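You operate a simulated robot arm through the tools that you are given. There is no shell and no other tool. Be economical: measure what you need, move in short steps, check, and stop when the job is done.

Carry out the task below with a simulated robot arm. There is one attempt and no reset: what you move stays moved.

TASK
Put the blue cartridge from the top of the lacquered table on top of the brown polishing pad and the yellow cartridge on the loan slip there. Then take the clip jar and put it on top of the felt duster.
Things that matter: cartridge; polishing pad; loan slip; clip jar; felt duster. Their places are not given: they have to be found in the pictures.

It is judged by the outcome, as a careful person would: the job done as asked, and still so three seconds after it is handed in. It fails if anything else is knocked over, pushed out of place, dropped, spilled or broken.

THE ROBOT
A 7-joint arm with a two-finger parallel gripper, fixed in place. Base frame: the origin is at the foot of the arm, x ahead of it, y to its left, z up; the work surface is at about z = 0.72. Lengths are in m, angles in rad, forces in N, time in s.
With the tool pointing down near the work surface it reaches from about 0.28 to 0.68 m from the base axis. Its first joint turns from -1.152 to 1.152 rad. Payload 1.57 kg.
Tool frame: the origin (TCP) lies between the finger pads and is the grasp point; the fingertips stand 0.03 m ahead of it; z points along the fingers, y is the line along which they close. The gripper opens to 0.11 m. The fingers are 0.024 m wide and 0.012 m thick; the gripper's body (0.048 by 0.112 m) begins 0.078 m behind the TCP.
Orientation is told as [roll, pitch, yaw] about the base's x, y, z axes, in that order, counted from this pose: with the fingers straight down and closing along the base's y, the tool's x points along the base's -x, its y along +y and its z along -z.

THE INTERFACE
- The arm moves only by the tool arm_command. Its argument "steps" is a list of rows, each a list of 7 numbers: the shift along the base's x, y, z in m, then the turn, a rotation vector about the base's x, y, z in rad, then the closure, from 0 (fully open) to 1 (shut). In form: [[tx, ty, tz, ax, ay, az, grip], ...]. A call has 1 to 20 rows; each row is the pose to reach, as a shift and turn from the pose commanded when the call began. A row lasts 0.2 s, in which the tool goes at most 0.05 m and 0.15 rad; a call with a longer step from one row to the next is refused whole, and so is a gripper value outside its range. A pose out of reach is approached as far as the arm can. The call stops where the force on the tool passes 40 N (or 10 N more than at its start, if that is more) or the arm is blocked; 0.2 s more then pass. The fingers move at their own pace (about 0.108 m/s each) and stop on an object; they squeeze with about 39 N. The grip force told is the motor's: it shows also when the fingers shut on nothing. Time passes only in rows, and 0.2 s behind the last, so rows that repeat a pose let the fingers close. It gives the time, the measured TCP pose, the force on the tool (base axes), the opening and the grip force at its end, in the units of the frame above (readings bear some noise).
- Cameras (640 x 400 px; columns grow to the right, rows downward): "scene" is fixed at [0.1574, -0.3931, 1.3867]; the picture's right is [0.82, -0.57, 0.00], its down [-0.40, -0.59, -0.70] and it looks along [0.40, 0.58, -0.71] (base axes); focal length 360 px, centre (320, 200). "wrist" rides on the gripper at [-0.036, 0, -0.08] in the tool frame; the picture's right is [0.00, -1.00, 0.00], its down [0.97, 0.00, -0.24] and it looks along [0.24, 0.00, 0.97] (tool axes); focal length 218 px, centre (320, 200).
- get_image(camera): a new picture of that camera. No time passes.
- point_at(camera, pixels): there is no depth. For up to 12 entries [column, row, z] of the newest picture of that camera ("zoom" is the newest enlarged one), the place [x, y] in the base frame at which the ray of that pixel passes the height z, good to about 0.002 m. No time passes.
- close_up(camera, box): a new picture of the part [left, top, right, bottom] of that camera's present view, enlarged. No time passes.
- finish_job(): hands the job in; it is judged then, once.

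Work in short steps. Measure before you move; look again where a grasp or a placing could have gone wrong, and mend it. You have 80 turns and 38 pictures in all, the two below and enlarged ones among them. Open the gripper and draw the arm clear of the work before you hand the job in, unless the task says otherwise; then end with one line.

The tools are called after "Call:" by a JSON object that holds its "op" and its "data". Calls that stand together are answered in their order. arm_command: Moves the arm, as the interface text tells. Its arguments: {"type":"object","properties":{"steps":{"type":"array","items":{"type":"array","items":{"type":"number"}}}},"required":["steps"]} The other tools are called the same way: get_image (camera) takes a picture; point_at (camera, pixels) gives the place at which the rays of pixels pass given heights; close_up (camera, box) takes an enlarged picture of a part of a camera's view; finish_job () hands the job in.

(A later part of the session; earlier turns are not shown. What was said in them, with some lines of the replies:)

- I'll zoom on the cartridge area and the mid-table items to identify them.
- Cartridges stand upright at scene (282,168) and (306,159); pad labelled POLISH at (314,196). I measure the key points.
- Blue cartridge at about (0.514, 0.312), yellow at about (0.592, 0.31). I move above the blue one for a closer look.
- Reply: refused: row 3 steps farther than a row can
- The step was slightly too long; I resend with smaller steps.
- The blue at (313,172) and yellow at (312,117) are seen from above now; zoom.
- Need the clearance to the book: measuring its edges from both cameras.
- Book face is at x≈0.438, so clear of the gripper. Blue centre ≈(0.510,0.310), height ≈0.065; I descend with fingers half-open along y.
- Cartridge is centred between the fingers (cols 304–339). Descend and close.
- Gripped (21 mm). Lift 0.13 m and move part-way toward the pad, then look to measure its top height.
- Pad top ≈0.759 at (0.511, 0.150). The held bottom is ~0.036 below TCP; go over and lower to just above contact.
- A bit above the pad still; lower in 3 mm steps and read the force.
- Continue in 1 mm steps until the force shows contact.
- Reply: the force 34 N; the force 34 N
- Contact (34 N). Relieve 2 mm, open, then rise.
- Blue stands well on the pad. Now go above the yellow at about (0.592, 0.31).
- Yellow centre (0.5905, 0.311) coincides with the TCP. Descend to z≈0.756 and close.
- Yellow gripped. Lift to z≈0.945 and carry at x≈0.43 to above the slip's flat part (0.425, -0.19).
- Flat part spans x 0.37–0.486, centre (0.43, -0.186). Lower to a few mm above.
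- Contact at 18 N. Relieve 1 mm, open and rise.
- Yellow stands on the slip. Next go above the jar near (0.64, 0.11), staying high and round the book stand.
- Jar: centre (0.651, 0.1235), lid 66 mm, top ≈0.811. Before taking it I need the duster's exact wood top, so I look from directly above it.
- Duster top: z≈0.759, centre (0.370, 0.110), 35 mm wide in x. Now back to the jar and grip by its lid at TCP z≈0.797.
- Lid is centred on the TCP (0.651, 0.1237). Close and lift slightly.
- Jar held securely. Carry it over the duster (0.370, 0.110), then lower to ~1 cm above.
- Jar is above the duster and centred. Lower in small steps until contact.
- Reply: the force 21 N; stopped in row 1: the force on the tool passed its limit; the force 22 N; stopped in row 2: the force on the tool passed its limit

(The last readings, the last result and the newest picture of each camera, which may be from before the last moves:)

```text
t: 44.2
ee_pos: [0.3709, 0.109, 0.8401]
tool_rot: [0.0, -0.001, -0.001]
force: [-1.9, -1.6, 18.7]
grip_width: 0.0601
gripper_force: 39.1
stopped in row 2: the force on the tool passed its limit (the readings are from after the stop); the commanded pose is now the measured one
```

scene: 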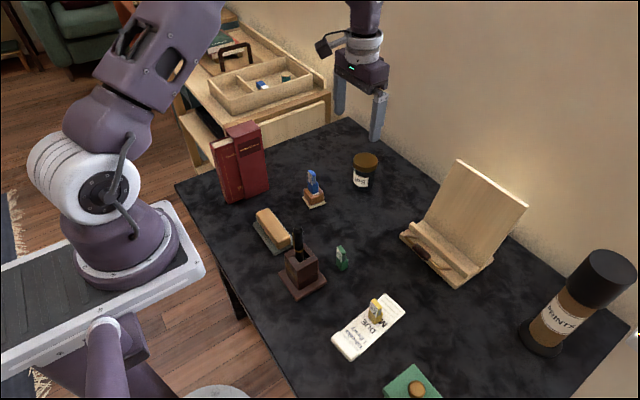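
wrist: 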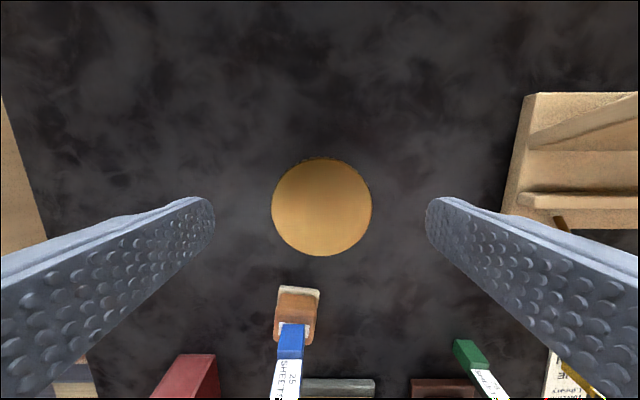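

Seated on the duster. Relieve 1 mm, open moderately and rise.

Call:
{"op": "arm_command", "data": {"steps": [[0, 0, 0.001, 0, 0, 0, 1], [0, 0, 0.001, 0, 0, 0, 0.4], [0, 0, 0.001, 0, 0, 0, 0.25], [0, 0, 0.001, 0, 0, 0, 0.2], [0, 0, 0.001, 0, 0, 0, 0.2], [0, 0, 0.03, 0, 0, 0, 0.2], [0, 0, 0.07, 0, 0, 0, 0.2], [0, 0, 0.11, 0, 0, 0, 0.2], [0, 0, 0.15, 0, 0, 0, 0.1]]}}

Call:
{"op": "get_image", "data": {"camera": "scene"}}

Call:
{"op": "close_up", "data": {"camera": "scene", "box": [210, 160, 370, 260]}}

```text
t: 46.2
ee_pos: [0.3722, 0.1123, 0.9883]
tool_rot: [0.0, -0.003, -0.001]
force: [-0.1, -0.5, 0.0]
grip_width: 0.099
gripper_force: 0.1
```

```text
3 pictures are left
```

scene: 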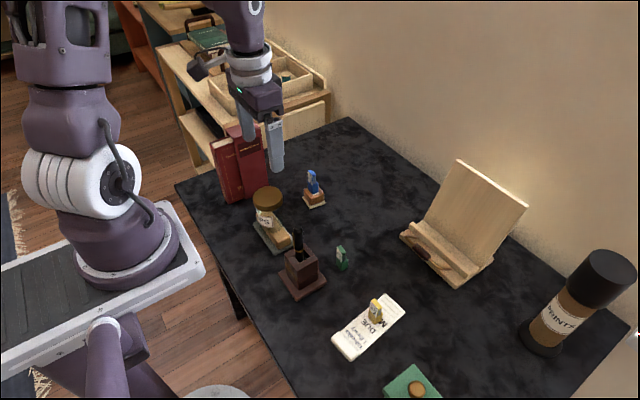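

```text
4.00 times, centred on (290, 210) of scene
```

zoom: 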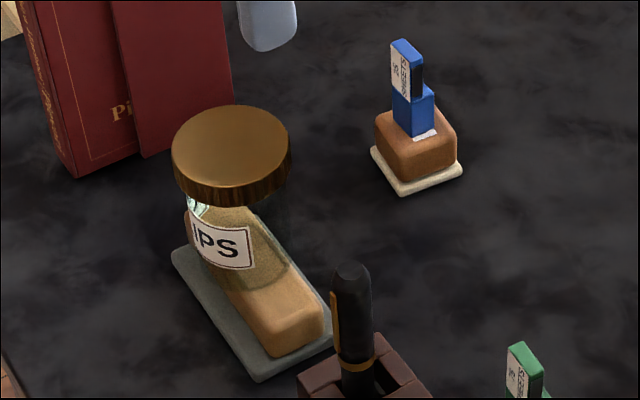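

Everything stands in place. I draw the arm further up and let a second pass, then check once more.

Call:
{"op": "arm_command", "data": {"steps": [[0.03, 0, 0.03, 0, 0, 0, 0], [0.06, 0, 0.05, 0, 0, 0, 0], [0.06, 0, 0.05, 0, 0, 0, 0], [0.06, 0, 0.05, 0, 0, 0, 0], [0.06, 0, 0.05, 0, 0, 0, 0], [0.06, 0, 0.05, 0, 0, 0, 0], [0.06, 0, 0.05, 0, 0, 0, 0], [0.06, 0, 0.05, 0, 0, 0, 0]]}}

Call:
{"op": "close_up", "data": {"camera": "scene", "box": [200, 150, 440, 400]}}

```text
t: 48.0
ee_pos: [0.4334, 0.1097, 1.0396]
tool_rot: [0.001, 0.0, -0.001]
force: [0.0, 0.3, 0.0]
grip_width: 0.1101
gripper_force: 0.1
```

```text
1.60 times, centred on (320, 275) of scene
```

zoom: 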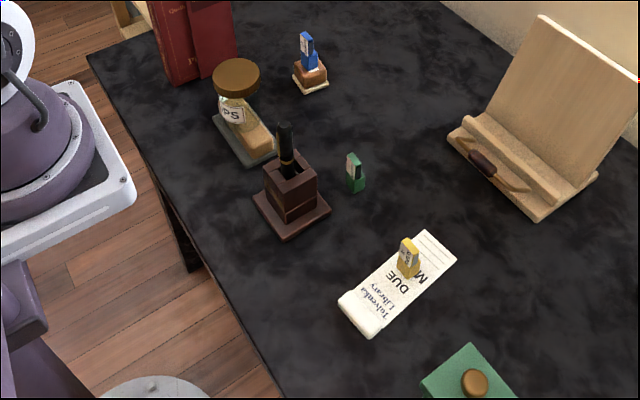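

All three placements are stable; handing in.

Call:
{"op": "finish_job", "data": {}}

```text
The job is handed in.
```

The job is done and handed in: the blue cartridge is on the brown polishing pad, the yellow cartridge is on the loan slip, and the clip jar is on the felt duster, all standing steady in the last picture with nothing else visibly moved.
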